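You operate a simulated robot arm through the tools that you are given. There is no shell and no other tool. Be economical: measure what you need, move in short steps, check, and stop when the job is done.

You run a simulated robot arm. Do the job below in one go: nothing can be reset, and whatever is moved stays where it is left.

Task
Put the rag on the top of the measuring bench away on the shelf under the measuring bench.
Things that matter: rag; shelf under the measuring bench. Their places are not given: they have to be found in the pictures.

Only the result counts: the job must be done as asked and must still hold three seconds after the hand-in. Knocking over, shifting, dropping, spilling or breaking anything else fails it.

Robot
A 6-joint arm with a two-finger parallel gripper, fixed in place. Base frame: the origin is at the foot of the arm, x ahead of it, y to its left, z up; the work surface is at about z = 0.864. Lengths are in m, angles in degrees, forces in N, time in s.
With the tool pointing down near the work surface it reaches from about 0.26 to 0.68 m from the base axis. Its first joint turns from -66.0 to 66.0 degrees. Payload 2.9 kg.
Tool frame: the origin (TCP) lies between the finger pads and is the grasp point; the fingertips stand 0.03 m ahead of it; z points along the fingers, y is the line along which they close. The gripper opens to 0.11 m. The fingers are 0.02 m wide and 0.01 m thick; the gripper's body (0.048 by 0.112 m) begins 0.055 m behind the TCP.
Orientation is that of the tool frame in the base frame, as [roll, pitch, yaw] about the fixed x, y, z axes, in that order (R = Rz(yaw) Ry(pitch) Rx(roll)). With the fingers straight down and closing along the base's y, the tool's x points along the base's -x, its y along +y and its z along -z.

Tools
- The arm moves only by the tool step_arm. Its argument "moves" is a list of rows, each a list of 7 numbers: the shift along the base's x, y, z in units of 30 mm (1.0 is 30 mm), then the turn, a rotation vector about the base's x, y, z in units of 5 degrees (1.0 is 5 degrees), then the closure in counts, from 0 (fully open) to 255 (shut). In form: [[x, y, z, ax, ay, az, gripper], ...]. A call has 1 to 12 rows; each row shifts and turns the commanded pose from where the row before left it. A call with a number of a shift or a turn outside -1 to 1 is refused whole. A row lasts 0.2 s, in which the tool goes at most 0.05 m and 8.6 degrees; a call with a longer step from one row to the next is refused whole, and so is a gripper value outside its range. A pose out of reach is approached as far as the arm can. The call stops where the force on the tool passes 40 N (or 10 N more than at its start, if that is more) or the arm is blocked; 0.2 s more then pass. The fingers move at their own pace (about 0.108 m/s each) and stop on an object; they squeeze with about 33 N. The grip force told is the motor's: it shows also when the fingers shut on nothing. Time passes only in rows, and 0.2 s behind the last, so rows that do not move let the fingers close. The reply holds the time, the measured pose of the TCP, the force on the tool along the base axes, the opening and the grip force, in the units named above and with some noise.
- Cameras (640 x 400 px; columns grow to the right, rows downward): "scene" is fixed at [0.0885, 0.4391, 1.3885]; the picture's right is [-0.66, -0.75, 0.00], its down [-0.40, 0.35, -0.85] and it looks along [0.64, -0.56, -0.53] (base axes); focal length 368 px, centre (320, 200). "wrist" rides on the gripper at [-0.036, 0, -0.057] in the tool frame; the picture's right is [0.00, -1.00, 0.00], its down [0.97, 0.00, -0.24] and it looks along [0.24, 0.00, 0.97] (tool axes); focal length 218 px, centre (320, 200).
- snapshot(camera): a new picture of that camera. The clock stands still meanwhile.
- pixel_to_xyz(camera, pixels): there is no depth. For up to 12 entries [column, row, z] of the newest picture of that camera ("zoom" is the newest enlarged one), the place [x, y] in the base frame at which the ray of that pixel passes the height z, good to about 0.003 m. The clock stands still meanwhile.
- close_up(camera, box): a new picture of the part [left, top, right, bottom] of that camera's present view, enlarged. The clock stands still meanwhile.
- hand_in(): hands the job in; it is judged then, once.

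Work in short steps. Measure before you move; look again where a grasp or a placing could have gone wrong, and mend it. You have 60 turns and 30 pictures in all, those below and enlarged ones among them. Open the gripper and draw the arm clear of the work before you hand the job in, unless the task says otherwise; then end with one line.

The tools are called as a command line: name --pt "numbers of a row" for each row, then --argument value for the rest, lists and objects as JSON in quotes. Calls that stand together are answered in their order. step_arm: Moves the arm, as the interface text tells. Its arguments: {"type":"object","properties":{"moves":{"type":"array"}},"required":["moves"]} The other tools are called the same way: snapshot (camera) takes a picture; pixel_to_xyz (camera, pixels) gives the place at which the rays of pixels pass given heights; close_up (camera, box) takes an enlarged picture of a part of a camera's view; hand_in () hands the job in.

At the start:

```text
time: 0.0
tool_pos: [0.5105, -0.0618, 1.1113]
orientation: [180.0, 0.0, -179.9]
force: [1.0, -0.3, -0.3]
grip_width: 0.1103
gripper_force: 0.0
```

scene: 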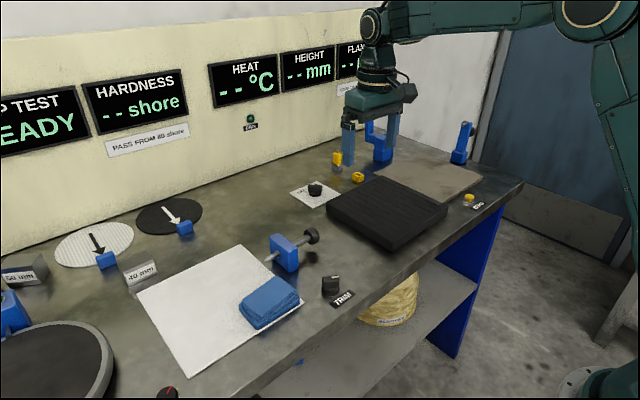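
wrist: 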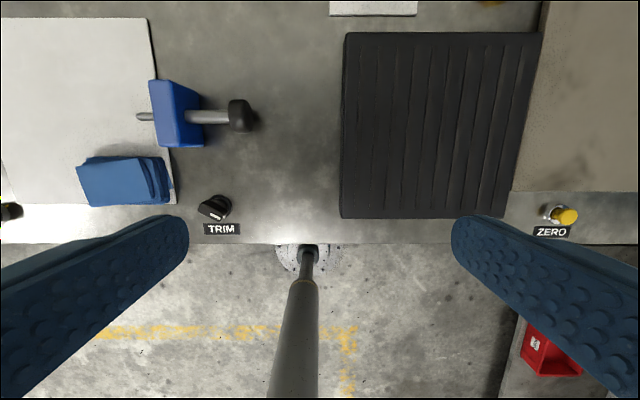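

The blue rag lies at about (270,302) in the scene picture, and the shelf shows under the bench near (420,330). I measure the rag, the bench edge and the shelf points, and look closer at both.

pixel_to_xyz --camera "scene" --pixels '[[238, 308, 0.88], [258, 328, 0.88], [304, 303, 0.88], [283, 274, 0.88], [522, 183, 0.864], [240, 397, 0.864], [330, 288, 0.864], [478, 290, 0.45], [478, 290, 0.55], [355, 398, 0.5], [390, 310, 0.5], [455, 358, 0.4]]'

pixel_to_xyz --camera "wrist" --pixels '[[77, 168, 0.88], [90, 206, 0.88], [172, 203, 0.88], [160, 157, 0.88], [320, 244, 0.864], [100, 244, 0.864], [220, 208, 0.88], [300, 258, 0.5], [175, 115, 0.9], [240, 115, 0.9]]'

close_up --camera "scene" --box '[220, 200, 540, 400]'

```text
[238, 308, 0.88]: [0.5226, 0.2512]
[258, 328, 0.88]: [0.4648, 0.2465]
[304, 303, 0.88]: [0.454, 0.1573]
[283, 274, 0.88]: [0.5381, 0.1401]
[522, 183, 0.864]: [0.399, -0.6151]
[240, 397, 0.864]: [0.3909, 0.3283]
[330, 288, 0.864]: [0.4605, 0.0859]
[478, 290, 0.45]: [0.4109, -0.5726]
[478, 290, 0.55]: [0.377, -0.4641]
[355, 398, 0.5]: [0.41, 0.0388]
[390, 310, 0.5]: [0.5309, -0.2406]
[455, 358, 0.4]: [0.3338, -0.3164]
```

```text
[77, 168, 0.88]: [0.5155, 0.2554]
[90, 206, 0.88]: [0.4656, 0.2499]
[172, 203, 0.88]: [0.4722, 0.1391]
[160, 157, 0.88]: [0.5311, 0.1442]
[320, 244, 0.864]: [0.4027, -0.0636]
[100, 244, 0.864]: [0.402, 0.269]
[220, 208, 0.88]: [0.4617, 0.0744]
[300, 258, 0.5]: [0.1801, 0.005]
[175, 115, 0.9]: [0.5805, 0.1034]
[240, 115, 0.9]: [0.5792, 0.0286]
```

```text
2.00 times, centred on (380, 300) of scene
```

zoom: 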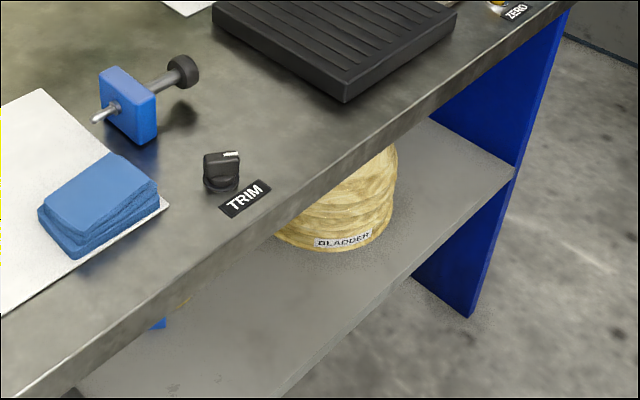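

The rag is about 0.11 m long in y and 0.06 m in x, centred near (0.496, 0.197). The shelf top works out near z = 0.43, its front edge near x = 0.43. I go above the rag and turn the tool 90° so it closes across the short side.

step_arm --pt "-0.03 0.48 0 0 0 1 0" --pt "-0.03 0.48 0 0 0 1 0" --pt "-0.03 0.48 0 0 0 1 0" --pt "-0.03 0.48 0 0 0 1 0" --pt "-0.03 0.48 0 0 0 1 0" --pt "-0.03 0.48 0 0 0 1 0" --pt "-0.03 0.48 0 0 0 1 0" --pt "-0.03 0.48 0 0 0 1 0" --pt "-0.03 0.48 0 0 0 1 0"

step_arm --pt "-0.03 0.48 -0.2 0 0 1 0" --pt "-0.03 0.48 -0.2 0 0 1 0" --pt "-0.03 0.48 -0.2 0 0 1 0" --pt "-0.03 0.48 -0.2 0 0 1 0" --pt "-0.03 0.48 -0.2 0 0 1 0" --pt "-0.03 0.48 -0.2 0 0 1 0" --pt "-0.03 0.48 -0.2 0 0 1 0" --pt "-0.03 0.48 -0.2 0 0 1 0" --pt "-0.03 0.48 -0.2 0 0 1 0"

snapshot --camera "wrist"

```text
time: 2.0
tool_pos: [0.5018, 0.0682, 1.1101]
orientation: [180.0, 0.0, -134.9]
force: [-0.1, -0.1, 0.6]
grip_width: 0.1099
gripper_force: 0.0
```

```text
time: 4.0
tool_pos: [0.4942, 0.1978, 1.0559]
orientation: [180.0, 0.0, -89.8]
force: [0.1, -0.6, 0.7]
grip_width: 0.1099
gripper_force: 0.1
```

```text
26 pictures are left
```

wrist: 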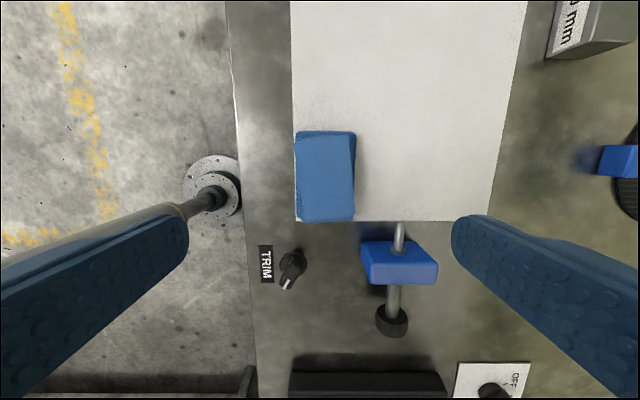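

From above the rag's corners are near (296,132), (356,132), (353,220), (296,221). I measure these at two heights, plus the blue clamp next to it at (385,250) and (400,225).

pixel_to_xyz --camera "wrist" --pixels '[[296, 132, 0.89], [356, 132, 0.89], [353, 220, 0.89], [296, 221, 0.89], [296, 132, 0.87], [356, 132, 0.87], [353, 220, 0.87], [296, 221, 0.87], [400, 225, 0.9], [362, 243, 0.92], [240, 200, 0.864]]'

close_up --camera "scene" --box '[220, 220, 348, 340]'

```text
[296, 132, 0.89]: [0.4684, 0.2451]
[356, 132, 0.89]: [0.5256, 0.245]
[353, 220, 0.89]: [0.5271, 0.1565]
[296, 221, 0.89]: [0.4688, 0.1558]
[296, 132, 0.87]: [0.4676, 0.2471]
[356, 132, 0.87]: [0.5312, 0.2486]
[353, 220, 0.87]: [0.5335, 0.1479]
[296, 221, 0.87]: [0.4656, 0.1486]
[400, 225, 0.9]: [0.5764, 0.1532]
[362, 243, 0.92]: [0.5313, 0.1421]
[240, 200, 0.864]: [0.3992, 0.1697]
```

```text
3.33 times, centred on (284, 280) of scene
```

zoom: 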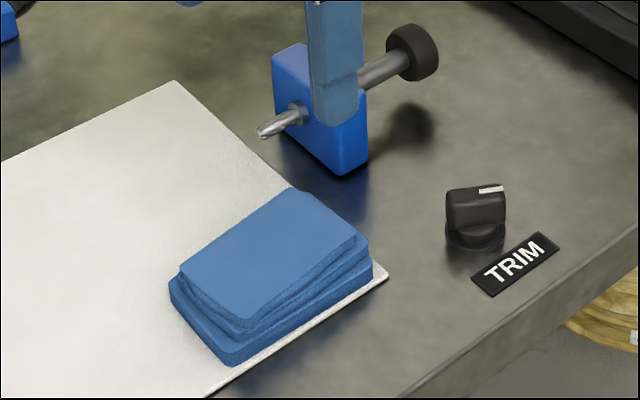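

The rag's centre is (0.498, 0.200), its top near 0.89, and the clamp (y < 0.155) stays clear of the fingers. I descend to TCP z ≈ 0.899 so that the fingertips stop just above the paper.

step_arm --pt "0.13 0.05 -1 0 0 0 0" --pt "0 0 -1 0 0 0 0" --pt "0 0 -1 0 0 0 0" --pt "0 0 -1 0 0 0 0" --pt "0 0 -0.7 0 0 0 0" --pt "0 0 -0.5 0 0 0 0" --pt "0 0 0 0 0 0 0"

close_up --camera "scene" --box '[200, 200, 360, 340]'

```text
time: 5.6
tool_pos: [0.4972, 0.1994, 0.901]
orientation: [-180.0, 0.0, -90.0]
force: [-0.5, -0.5, -0.1]
grip_width: 0.1102
gripper_force: 0.0
```

```text
2.86 times, centred on (280, 270) of scene
```

zoom: 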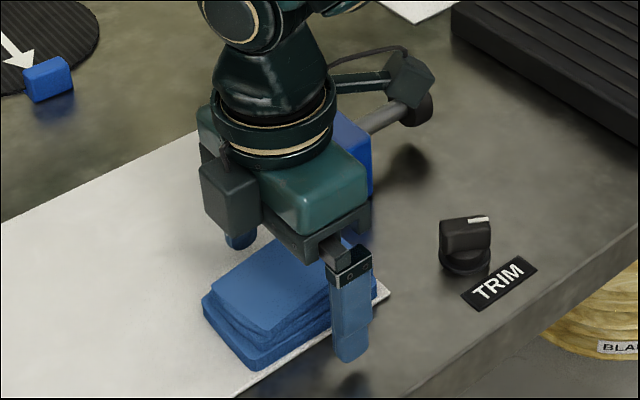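

The fingers straddle the rag (near finger at zoom (350,320), still a little above the surface). I lower 2 mm more and close.

step_arm --pt "0 0 -0.08 0 0 0 0" --pt "0 0 0 0 0 0 255" --pt "0 0 0 0 0 0 255" --pt "0 0 0 0 0 0 255" --pt "0 0 0 0 0 0 255"

```text
time: 6.8
tool_pos: [0.4976, 0.1984, 0.8991]
orientation: [-180.0, 0.0, -90.1]
force: [-0.1, 0.0, 0.0]
grip_width: 0.0577
gripper_force: 32.6
```

The grip holds at 0.058 m with 33 N, so the rag is between the fingers. I lift it and check.

step_arm --pt "0 0 0.5 0 0 0 255" --pt "0 0 1 0 0 0 255" --pt "0 0 1 0 0 0 255" --pt "0 0 1 0 0 0 255" --pt "0 0 1 0 0 0 255" --pt "0 0 1 0 0 0 255"

snapshot --camera "scene"

```text
time: 8.2
tool_pos: [0.4978, 0.1986, 1.0622]
orientation: [180.0, 0.0, -90.0]
force: [-0.2, 0.4, -1.1]
grip_width: 0.0002
gripper_force: 32.4
```

```text
23 pictures are left
```

scene: 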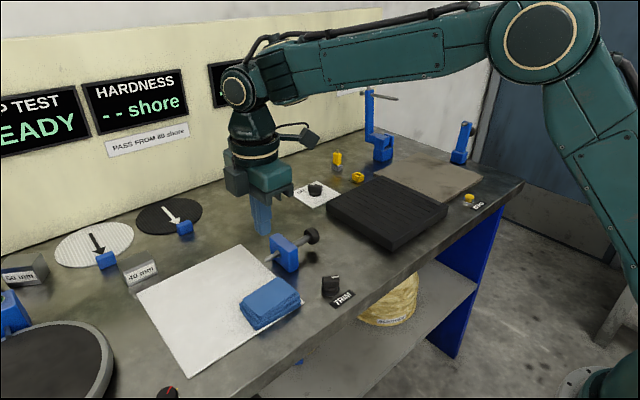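

The opening went to 0 in the lift: the rag slipped out and still lies on the paper at about (270,300). I look at it closely to re-measure place and thickness.

close_up --camera "scene" --box '[220, 250, 332, 340]'

close_up --camera "wrist" --box '[240, 100, 400, 240]'

```text
4.44 times, centred on (276, 295) of scene
```

zoom: 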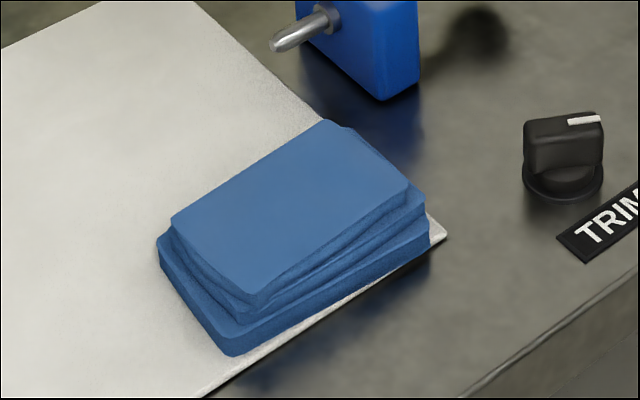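

```text
2.86 times, centred on (320, 170) of wrist
```

zoom: 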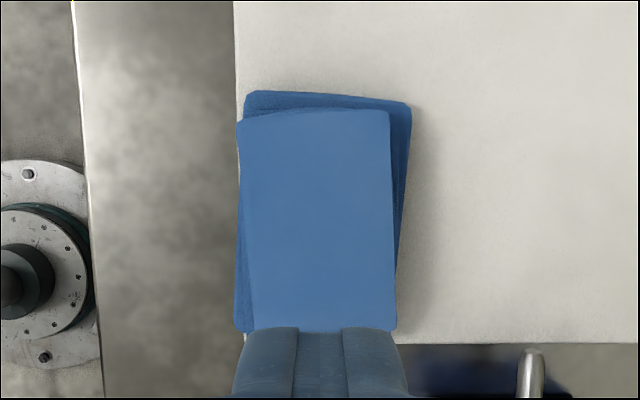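

The rag's bottom layer is turned about 4° clockwise from the top one and is the widest. I measure its corners in this enlargement to regrasp deeper and lined up.

pixel_to_xyz --camera "zoom" --pixels '[[246, 92, 0.872], [411, 105, 0.872], [235, 330, 0.872], [397, 290, 0.872], [242, 118, 0.885], [389, 112, 0.885], [396, 330, 0.885], [250, 330, 0.885], [235, 200, 0.866]]'

pixel_to_xyz --camera "scene" --pixels '[[247.4, 304.7, 0.885], [252, 330, 0.866], [272.5, 329.9, 0.866], [276.5, 320, 0.885], [276.5, 320, 0.895]]'

```text
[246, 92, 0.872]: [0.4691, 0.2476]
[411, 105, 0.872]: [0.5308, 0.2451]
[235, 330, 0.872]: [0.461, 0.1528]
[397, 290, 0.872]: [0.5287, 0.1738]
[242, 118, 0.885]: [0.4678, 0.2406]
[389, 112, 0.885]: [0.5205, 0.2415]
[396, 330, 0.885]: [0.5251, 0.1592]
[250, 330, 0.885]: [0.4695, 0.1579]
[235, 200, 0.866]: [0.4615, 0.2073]
```

```text
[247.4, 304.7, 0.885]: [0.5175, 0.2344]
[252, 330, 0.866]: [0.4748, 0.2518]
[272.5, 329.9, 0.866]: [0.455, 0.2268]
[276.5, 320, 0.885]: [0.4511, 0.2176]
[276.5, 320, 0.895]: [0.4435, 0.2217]
```

I misread the enlargement's left border (it is centred on 276 with 144 px of width), so I redo the scene points of the rag's near corner to get its thickness.

pixel_to_xyz --camera "scene" --pixels '[[256, 329.7, 0.866], [256.5, 326, 0.872], [260.3, 319, 0.875], [260.3, 319, 0.885], [260.3, 319, 0.895], [242.5, 299, 0.885], [242.5, 299, 0.895], [296, 291, 0.885], [296, 291, 0.895]]'

```text
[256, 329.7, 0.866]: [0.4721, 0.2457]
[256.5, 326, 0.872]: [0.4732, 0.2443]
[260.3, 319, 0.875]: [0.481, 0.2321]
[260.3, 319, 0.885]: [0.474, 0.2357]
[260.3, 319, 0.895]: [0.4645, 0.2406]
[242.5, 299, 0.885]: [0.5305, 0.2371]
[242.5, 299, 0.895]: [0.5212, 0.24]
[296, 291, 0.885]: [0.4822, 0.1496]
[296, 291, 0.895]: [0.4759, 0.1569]
```

The rag's top is near z = 0.892, so it is about 26 mm thick. I go back down with the tool turned −4°, deeper (TCP 0.895), fingers fully open.

step_arm --pt "0 0 0 0 0 -0.8 0" --pt "0 0 0 0 0 0 0" --pt "0 0 0 0 0 0 0" --pt "0 0 -1 0 0 0 0" --pt "0 0 -1 0 0 0 0" --pt "0 0 -1 0 0 0 0" --pt "0 0 -1 0 0 0 0" --pt "0 0 -0.8 0 0 0 0" --pt "0 0 -0.5 0 0 0 0" --pt "0 0 -0.15 0 0 0 0" --pt "0 0 -0.08 0 0 0 0" --pt "0 0 0 0 0 0 0"

```text
time: 10.8
tool_pos: [0.4973, 0.1989, 0.8974]
orientation: [-180.0, 0.0, -94.0]
force: [-0.5, -0.1, 0.7]
grip_width: 0.1098
gripper_force: 0.1
```

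The TCP is at 0.8974 without contact. I lower about 2 mm more, close with time to settle, and then lift only a few millimetres slowly.

step_arm --pt "0 0 -0.07 0 0 0 0" --pt "0 0 0 0 0 0 0" --pt "0 0 0 0 0 0 255" --pt "0 0 0 0 0 0 255" --pt "0 0 0 0 0 0 255" --pt "0 0 0 0 0 0 255" --pt "0 0 0 0 0 0 255"

step_arm --pt "0 0 0.1 0 0 0 255" --pt "0 0 0.1 0 0 0 255" --pt "0 0 0.1 0 0 0 255" --pt "0 0 0.1 0 0 0 255" --pt "0 0 0.1 0 0 0 255"

close_up --camera "scene" --box '[200, 200, 360, 340]'

```text
time: 12.4
tool_pos: [0.4972, 0.2, 0.8944]
orientation: [179.9, 0.0, -94.0]
force: [0.4, 0.5, 0.3]
grip_width: 0.0581
gripper_force: 33.1
```

```text
time: 13.6
tool_pos: [0.4987, 0.1989, 0.9119]
orientation: [-180.0, 0.0, -94.0]
force: [-0.1, -0.2, -0.1]
grip_width: 0.0579
gripper_force: 32.6
```

```text
2.86 times, centred on (280, 270) of scene
```

zoom: 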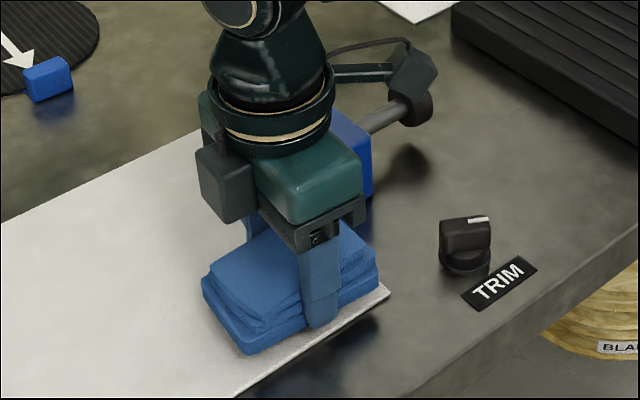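

The rag's near corner rose from zoom row 370 to about 355, in step with the fingers, and the opening still reads 0.058: it is lifted. I go on lifting slowly.

step_arm --pt "0 0 0.2 0 0 0 255" --pt "0 0 0.3 0 0 0 255" --pt "0 0 0.3 0 0 0 255" --pt "0 0 0.3 0 0 0 255" --pt "0 0 0.3 0 0 0 255" --pt "0 0 0.3 0 0 0 255" --pt "0 0 0.3 0 0 0 255" --pt "0 0 0.3 0 0 0 255" --pt "0 0 0.3 0 0 0 255" --pt "0 0 0.3 0 0 0 255" --pt "0 0 0.2 0 0 0 255"

snapshot --camera "scene"

```text
time: 16.0
tool_pos: [0.4981, 0.1977, 1.0018]
orientation: [-180.0, -0.1, -94.0]
force: [1.2, 0.9, -0.8]
grip_width: 0.058
gripper_force: 32.8
```

```text
19 pictures are left
```

scene: 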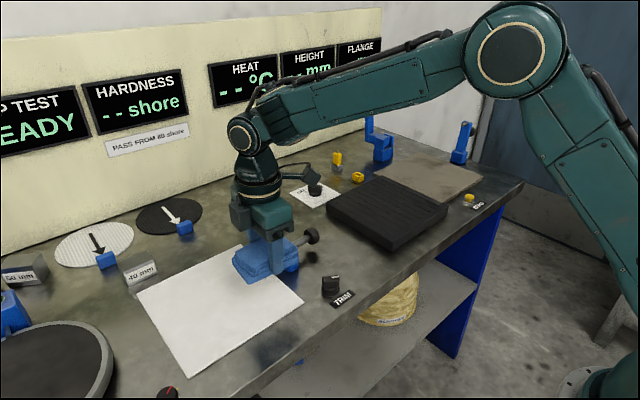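

The rag is held well clear of the bench. I draw back toward x ≈ 0.30, in front of the bench edge (x = 0.40), turning the tool back 86° so that it closes along y.

step_arm --pt "-0.37 -0.15 0.12 0 0 -0.955 255" --pt "-0.37 -0.15 0.12 0 0 -0.955 255" --pt "-0.37 -0.15 0.12 0 0 -0.955 255" --pt "-0.37 -0.15 0.12 0 0 -0.955 255" --pt "-0.37 -0.15 0.12 0 0 -0.955 255" --pt "-0.37 -0.15 0.12 0 0 -0.955 255" --pt "-0.37 -0.15 0.12 0 0 -0.955 255" --pt "-0.37 -0.15 0.12 0 0 -0.955 255" --pt "-0.37 -0.15 0.12 0 0 -0.955 255"

step_arm --pt "-0.37 -0.15 0.12 0 0 -0.955 255" --pt "-0.37 -0.15 0.12 0 0 -0.955 255" --pt "-0.37 -0.15 0.12 0 0 -0.955 255" --pt "-0.37 -0.15 0.12 0 0 -0.955 255" --pt "-0.37 -0.15 0.12 0 0 -0.955 255" --pt "-0.37 -0.15 0.12 0 0 -0.955 255" --pt "-0.37 -0.15 0.12 0 0 -0.955 255" --pt "-0.37 -0.15 0.12 0 0 -0.955 255" --pt "-0.37 -0.15 0.12 0 0 -0.955 255"

snapshot --camera "scene"

```text
time: 18.0
tool_pos: [0.3981, 0.1579, 1.0357]
orientation: [-179.9, 0.0, -137.2]
force: [-0.8, 0.3, -0.2]
grip_width: 0.0576
gripper_force: 32.7
```

```text
time: 20.0
tool_pos: [0.2977, 0.1168, 1.0665]
orientation: [-180.0, 0.0, 180.0]
force: [0.1, 0.0, -1.2]
grip_width: 0.0575
gripper_force: 33.5
```

```text
18 pictures are left
```

scene: 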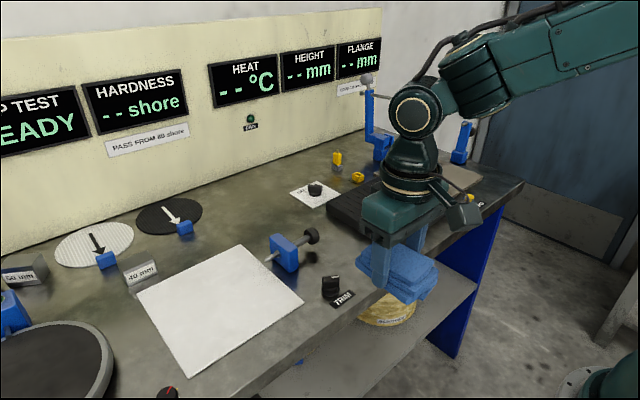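

The rag is held in front of the bench edge. I go straight down at x ≈ 0.29 in two stages, in front of the bench, checking for contact.

step_arm --pt "-0.3 0 -0.5 0 0 0 255" --pt "0 0 -0.8 0 0 0 255" --pt "0 0 -0.8 0 0 0 255" --pt "0 0 -0.8 0 0 0 255" --pt "0 0 -0.8 0 0 0 255" --pt "0 0 -0.8 0 0 0 255" --pt "0 0 -0.8 0 0 0 255" --pt "0 0 -0.8 0 0 0 255" --pt "0 0 -0.8 0 0 0 255" --pt "0 0 -0.8 0 0 0 255" --pt "0 0 -0.8 0 0 0 255" --pt "0 0 -0.5 0 0 0 255"

snapshot --camera "scene"

snapshot --camera "wrist"

```text
time: 22.6
tool_pos: [0.2891, 0.1168, 0.7971]
orientation: [-179.9, 0.1, -179.9]
force: [0.8, 0.1, -0.5]
grip_width: 0.0573
gripper_force: 33.1
```

```text
17 pictures are left
```

scene: 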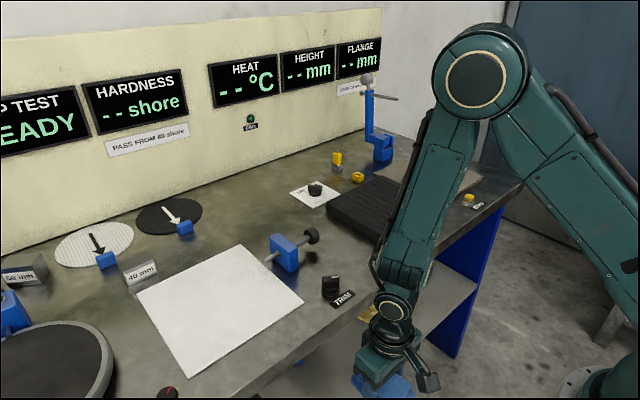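

```text
16 pictures are left
```

wrist: 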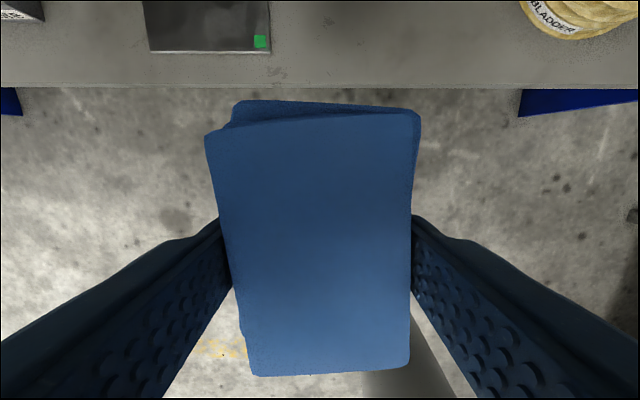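

The wrist picture shows the shelf's front edge at row 88, a dark box with a green tag at (150–270, 0–50), the bladder at (585,20), something at (20,10), and panels at both sides. I measure these at shelf height.

pixel_to_xyz --camera "wrist" --pixels '[[320, 88, 0.43], [150, 50, 0.43], [270, 52, 0.43], [270, 0, 0.43], [528, 0, 0.43], [560, 36, 0.43], [45, 20, 0.43], [22, 110, 0.2], [520, 110, 0.2], [20, 88, 0.43], [270, 52, 0.5]]'

```text
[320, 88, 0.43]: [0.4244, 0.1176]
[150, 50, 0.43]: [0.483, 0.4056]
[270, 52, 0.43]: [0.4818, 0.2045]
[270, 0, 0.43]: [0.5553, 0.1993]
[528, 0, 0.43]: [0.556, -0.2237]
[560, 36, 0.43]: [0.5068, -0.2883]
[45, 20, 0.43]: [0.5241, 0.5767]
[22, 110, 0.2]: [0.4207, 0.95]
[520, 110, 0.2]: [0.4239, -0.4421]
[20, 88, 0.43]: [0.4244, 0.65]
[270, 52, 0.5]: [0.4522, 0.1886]
```

The shelf is free from y ≈ −0.20 to 0.19 with its front edge at x = 0.424. I go on down to z ≈ 0.50, shifting toward y ≈ 0.0.

step_arm --pt "0 -0.3 -0.8 0 0 0 255" --pt "0 -0.3 -0.8 0 0 0 255" --pt "0 -0.3 -0.8 0 0 0 255" --pt "0 -0.3 -0.8 0 0 0 255" --pt "0 -0.3 -0.8 0 0 0 255" --pt "0 -0.3 -0.8 0 0 0 255" --pt "0 -0.3 -0.8 0 0 0 255" --pt "0 -0.3 -0.8 0 0 0 255" --pt "0 -0.3 -0.8 0 0 0 255" --pt "0 -0.3 -0.8 0 0 0 255" --pt "0 -0.3 -0.8 0 0 0 255" --pt "0 -0.3 -0.8 0 0 0 255"

snapshot --camera "scene"

```text
time: 25.2
tool_pos: [0.2892, 0.009, 0.5101]
orientation: [-180.0, -0.1, -179.9]
force: [0.5, 0.9, -1.0]
grip_width: 0.0573
gripper_force: 33.3
```

```text
15 pictures are left
```

scene: 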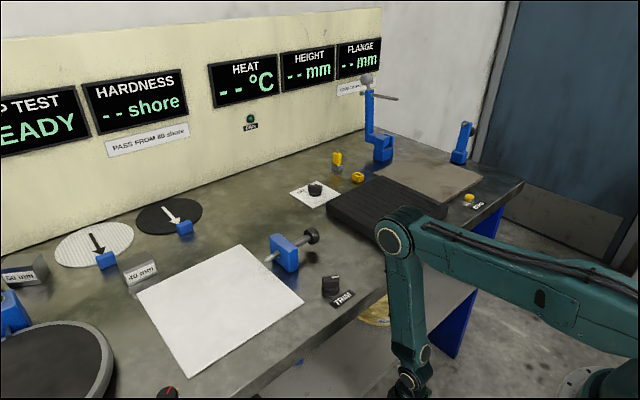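

The tool hangs in front of the bench with the elbow (395,235) still above the bench edge. I now pitch the tool forward by 40° about the wrist, which brings the rag under the bench top, and look in.

step_arm --pt "0.58 0 0.03 0 -1 0 255" --pt "0.57 0 0.08 0 -1 0 255" --pt "0.56 0 0.12 0 -1 0 255" --pt "0.56 0 0.17 0 -1 0 255" --pt "0.54 0 0.22 0 -1 0 255" --pt "0.51 0 0.27 0 -1 0 255" --pt "0.49 0 0.31 0 -1 0 255" --pt "0.47 0 0.36 0 -1 0 255"

snapshot --camera "wrist"

snapshot --camera "scene"

```text
time: 27.0
tool_pos: [0.4181, 0.0099, 0.5581]
orientation: [-179.9, 40.1, -179.8]
force: [0.2, 0.4, -0.8]
grip_width: 0.0572
gripper_force: 33.0
```

```text
14 pictures are left
```

wrist: 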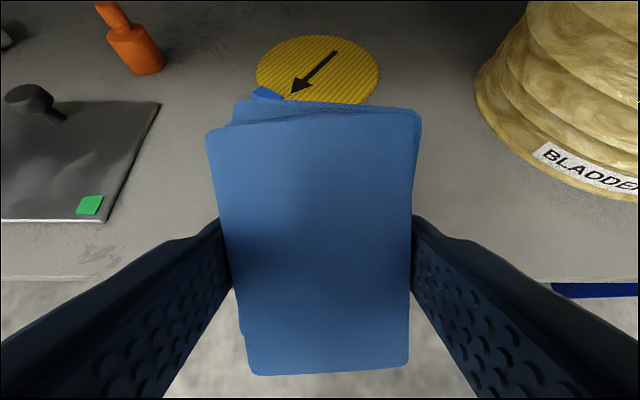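

```text
13 pictures are left
```

scene: 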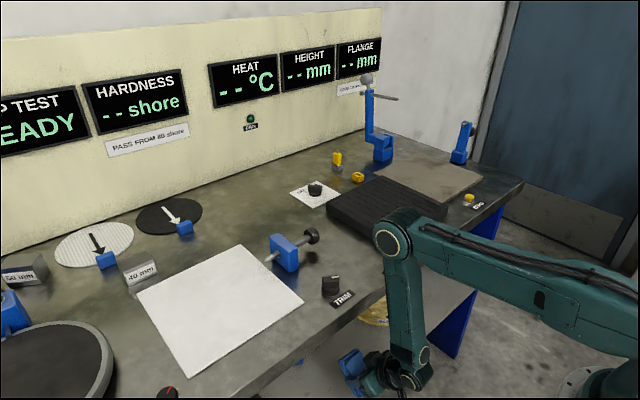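

Now the shelf is well in view: a yellow disc with a blue grip at (315,70), a lidded plate at left (160,100), the bladder at right with its edge at (480,100). I measure the free area.

pixel_to_xyz --camera "wrist" --pixels '[[285, 100, 0.43], [257, 75, 0.43], [378, 75, 0.43], [345, 104, 0.43], [105, 222, 0.43], [160, 103, 0.43], [477, 100, 0.43], [530, 165, 0.43], [630, 195, 0.43], [460, 280, 0.43], [60, 280, 0.43], [265, 90, 0.45]]'

```text
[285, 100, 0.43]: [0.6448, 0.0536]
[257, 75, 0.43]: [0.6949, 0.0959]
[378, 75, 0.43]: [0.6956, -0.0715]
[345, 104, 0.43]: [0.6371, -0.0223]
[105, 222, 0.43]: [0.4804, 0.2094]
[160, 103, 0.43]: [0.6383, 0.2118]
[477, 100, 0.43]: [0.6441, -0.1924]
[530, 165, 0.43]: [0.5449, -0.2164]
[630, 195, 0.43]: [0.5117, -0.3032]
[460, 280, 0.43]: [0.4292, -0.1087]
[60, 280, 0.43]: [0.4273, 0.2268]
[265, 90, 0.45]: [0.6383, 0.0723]
```

The free patch is x 0.43–0.62, y −0.19–0.20, so the present y ≈ 0.01 is good. I pitch 20° more to 60° while advancing to x ≈ 0.48.

step_arm --pt "0.52 -0.05 0 0 -1 0 255" --pt "0.52 -0.05 0 0 -1 0 255" --pt "0.52 -0.05 -0.05 0 -1 0 255" --pt "0.52 -0.05 -0.1 0 -1 0 255" --pt "0 0 0 0 0 0 255"

close_up --camera "scene" --box '[320, 200, 480, 400]'

```text
time: 28.2
tool_pos: [0.4798, 0.0041, 0.5516]
orientation: [-179.8, 60.1, -179.7]
force: [0.3, -0.9, -1.7]
grip_width: 0.0574
gripper_force: 33.0
```

```text
2.00 times, centred on (400, 300) of scene
```

zoom: 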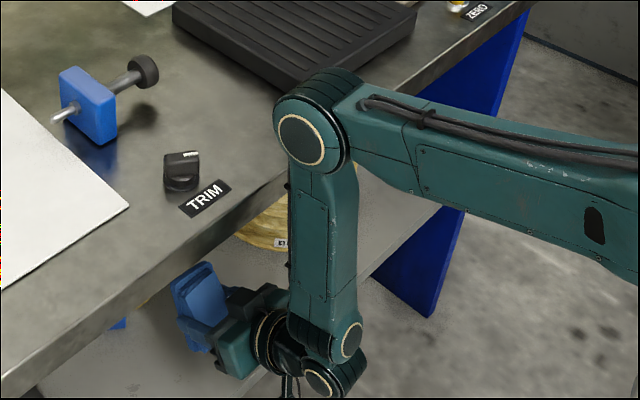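

The rag is under the bench top, and the elbow and forearm pass just in front of/above the bench edge. To gain room I shift the tool to y ≈ −0.07 and move gently 20 mm lower and 12 mm forward.

step_arm --pt "0 -0.5 0 0 0 0 255" --pt "0 -0.5 0 0 0 0 255" --pt "0 -0.5 0 0 0 0 255" --pt "0 -0.5 0 0 0 0 255" --pt "0 -0.4 0 0 0 0 255" --pt "0.1 0 -0.15 0 0 0 255" --pt "0.1 0 -0.15 0 0 0 255" --pt "0.1 0 -0.15 0 0 0 255" --pt "0.1 0 -0.15 0 0 0 255" --pt "0 0 0 0 0 0 255"

snapshot --camera "wrist"

close_up --camera "scene" --box '[320, 200, 480, 400]'

```text
time: 30.4
tool_pos: [0.4923, -0.0683, 0.5339]
orientation: [-179.6, 60.0, -179.6]
force: [0.1, -0.2, -0.8]
grip_width: 0.0572
gripper_force: 32.9
```

```text
11 pictures are left
```

wrist: 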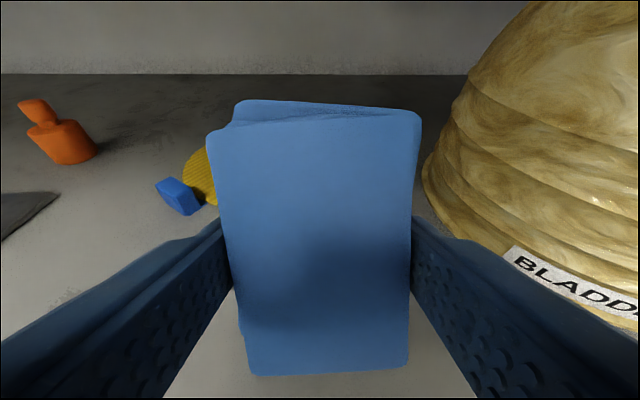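

```text
2.00 times, centred on (400, 300) of scene
```

zoom: 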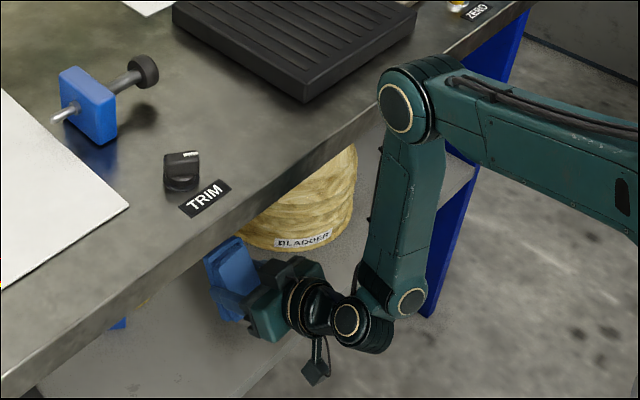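

The elbow now hangs clear in front of the bench edge, and the bladder is still well to the side. I lower the rag about 27 mm more in small steps, to bring its bottom edge to the shelf.

step_arm --pt "0.1 0.1 -0.15 0 0 0 255" --pt "0.1 0.1 -0.15 0 0 0 255" --pt "0.1 0 -0.15 0 0 0 255" --pt "0 0 -0.15 0 0 0 255" --pt "0 0 -0.15 0 0 0 255" --pt "0 0 -0.15 0 0 0 255" --pt "0 0 0 0 0 0 255"

close_up --camera "scene" --box '[320, 200, 480, 400]'

```text
time: 32.0
tool_pos: [0.5011, -0.062, 0.5062]
orientation: [-179.8, 59.9, -179.7]
force: [-0.1, 0.0, -0.9]
grip_width: 0.0571
gripper_force: 32.8
```

```text
2.00 times, centred on (400, 300) of scene
```

zoom: 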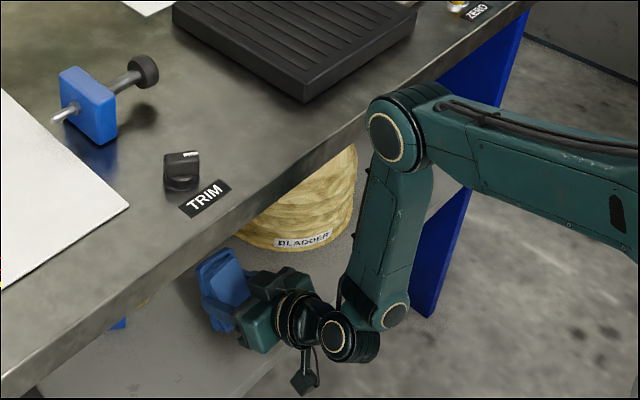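

No contact yet; the rag's bottom edge is about 1 cm above the shelf. I lower 5 mm more, then open and wait for it to settle.

step_arm --pt "0 0 -0.17 0 0 0 255" --pt "0 0 0 0 0 0 255" --pt "0 0 0 0 0 0 60" --pt "0 0 0 0 0 0 0" --pt "0 0 0 0 0 0 0" --pt "0 0 0 0 0 0 0" --pt "0 0 0 0 0 0 0"

snapshot --camera "wrist"

```text
time: 33.6
tool_pos: [0.5019, -0.062, 0.5022]
orientation: [-179.8, 60.0, -179.8]
force: [0.5, -0.1, 0.2]
grip_width: 0.1098
gripper_force: 0.1
```

```text
8 pictures are left
```

wrist: 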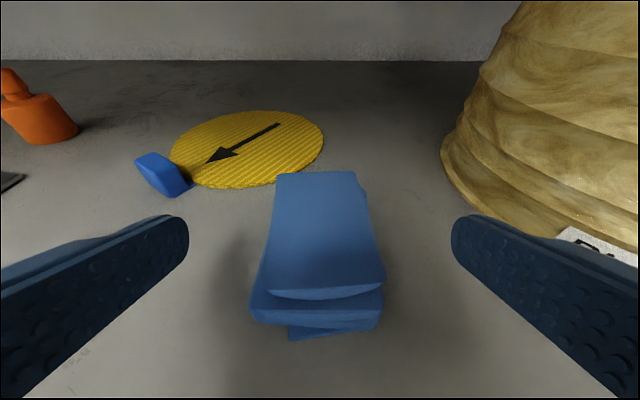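

The rag lies flat on the shelf between the open fingers, just short of the yellow disc. I measure its outline, then reverse out.

pixel_to_xyz --camera "wrist" --pixels '[[275, 173, 0.456], [356, 171, 0.456], [290, 338, 0.435], [380, 328, 0.435], [245, 188, 0.432]]'

step_arm --pt "-0.2 0 0.4 0 0 0 0" --pt "-0.2 0 0.4 0 0 0 0" --pt "-0.2 0 0.4 0 0 0 0" --pt "-0.5 0 0.2 0 1 0 0" --pt "-0.5 0 0 0 1 0 0" --pt "-0.5 0 0 0 1 0 0" --pt "-0.5 0 0 0 1 0 0" --pt "-0.5 0 0 0 1 0 0"

snapshot --camera "wrist"

```text
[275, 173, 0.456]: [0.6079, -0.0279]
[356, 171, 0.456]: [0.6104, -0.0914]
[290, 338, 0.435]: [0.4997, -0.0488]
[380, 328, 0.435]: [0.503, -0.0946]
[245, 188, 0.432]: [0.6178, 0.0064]
```

```text
time: 35.4
tool_pos: [0.407, -0.0633, 0.5439]
orientation: [-179.9, 35.0, -179.8]
force: [0.9, 0.3, -0.6]
grip_width: 0.1099
gripper_force: 0.0
```

```text
7 pictures are left
```

wrist: 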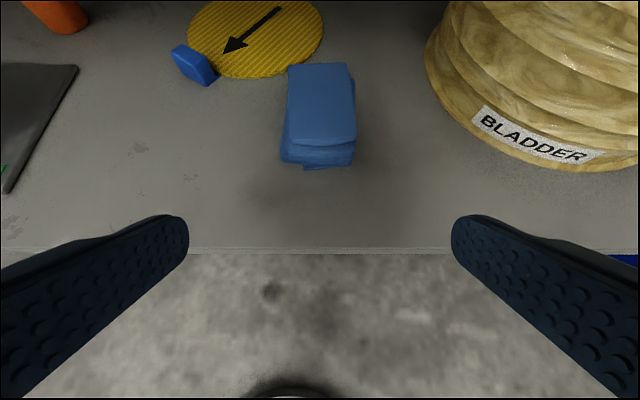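

The rag lies wholly on the shelf (x 0.50–0.61), clear of the disc and the bladder. I unwind the remaining 35° while drawing back to x ≈ 0.29, then rise in front of the bench.

step_arm --pt "-0.55 0 -0.1 0 1 0 0" --pt "-0.55 0 -0.1 0 1 0 0" --pt "-0.55 0 -0.05 0 1 0 0" --pt "-0.55 0 0 0 1 0 0" --pt "-0.55 0 0 0 1 0 0" --pt "-0.58 0 0 0 1 0 0" --pt "-0.58 0 0 0 1 0 0"

step_arm --pt "0 0 0.8 0 0 0 0" --pt "0 0 0.9 0 0 0 0" --pt "0 0 0.9 0 0 0 0" --pt "0 0 0.9 0 0 0 0" --pt "0 0 0.9 0 0 0 0" --pt "0 0 0.9 0 0 0 0" --pt "0 0 0.9 0 0 0 0" --pt "0 0 0.9 0 0 0 0" --pt "0 0 0.9 0 0 0 0" --pt "0 0 0.9 0 0 0 0" --pt "0 0 0.9 0 0 0 0" --pt "0 0 0.9 0 0 0 0"

step_arm --pt "0 0 0.9 0 0 0 0" --pt "0 0 0.9 0 0 0 0" --pt "0 0 0.9 0 0 0 0" --pt "0 0 0.9 0 0 0 0" --pt "0 0 0.9 0 0 0 0" --pt "0 0 0.9 0 0 0 0" --pt "0 0 0.9 0 0 0 0" --pt "0 0 0.9 0 0 0 0"

snapshot --camera "scene"

```text
time: 37.0
tool_pos: [0.2921, -0.0609, 0.5358]
orientation: [180.0, -0.1, -179.9]
force: [-0.7, 0.6, 0.2]
grip_width: 0.1101
gripper_force: 0.0
```

```text
time: 39.6
tool_pos: [0.2903, -0.0635, 0.8573]
orientation: [-179.9, 0.0, -179.8]
force: [-0.5, -0.4, 0.2]
grip_width: 0.1102
gripper_force: 0.0
```

```text
time: 41.4
tool_pos: [0.2911, -0.0624, 1.0755]
orientation: [-179.9, 0.0, -179.9]
force: [-0.4, -0.3, 0.0]
grip_width: 0.1101
gripper_force: 0.1
```

```text
6 pictures are left
```

scene: 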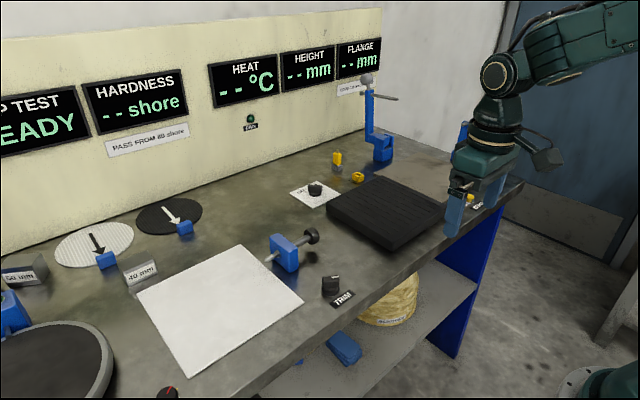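

The arm is clear with the gripper open, the rag rests on the shelf at (345,348), and everything on the bench stands where it was. I hand in.

hand_in

```text
The job is handed in.
```

The rag now lies flat on the shelf under the measuring bench. The first grasp slipped while lifting, but the second held. Nothing else looked moved in the last pictures, and the job was handed in with the arm clear and the gripper open.
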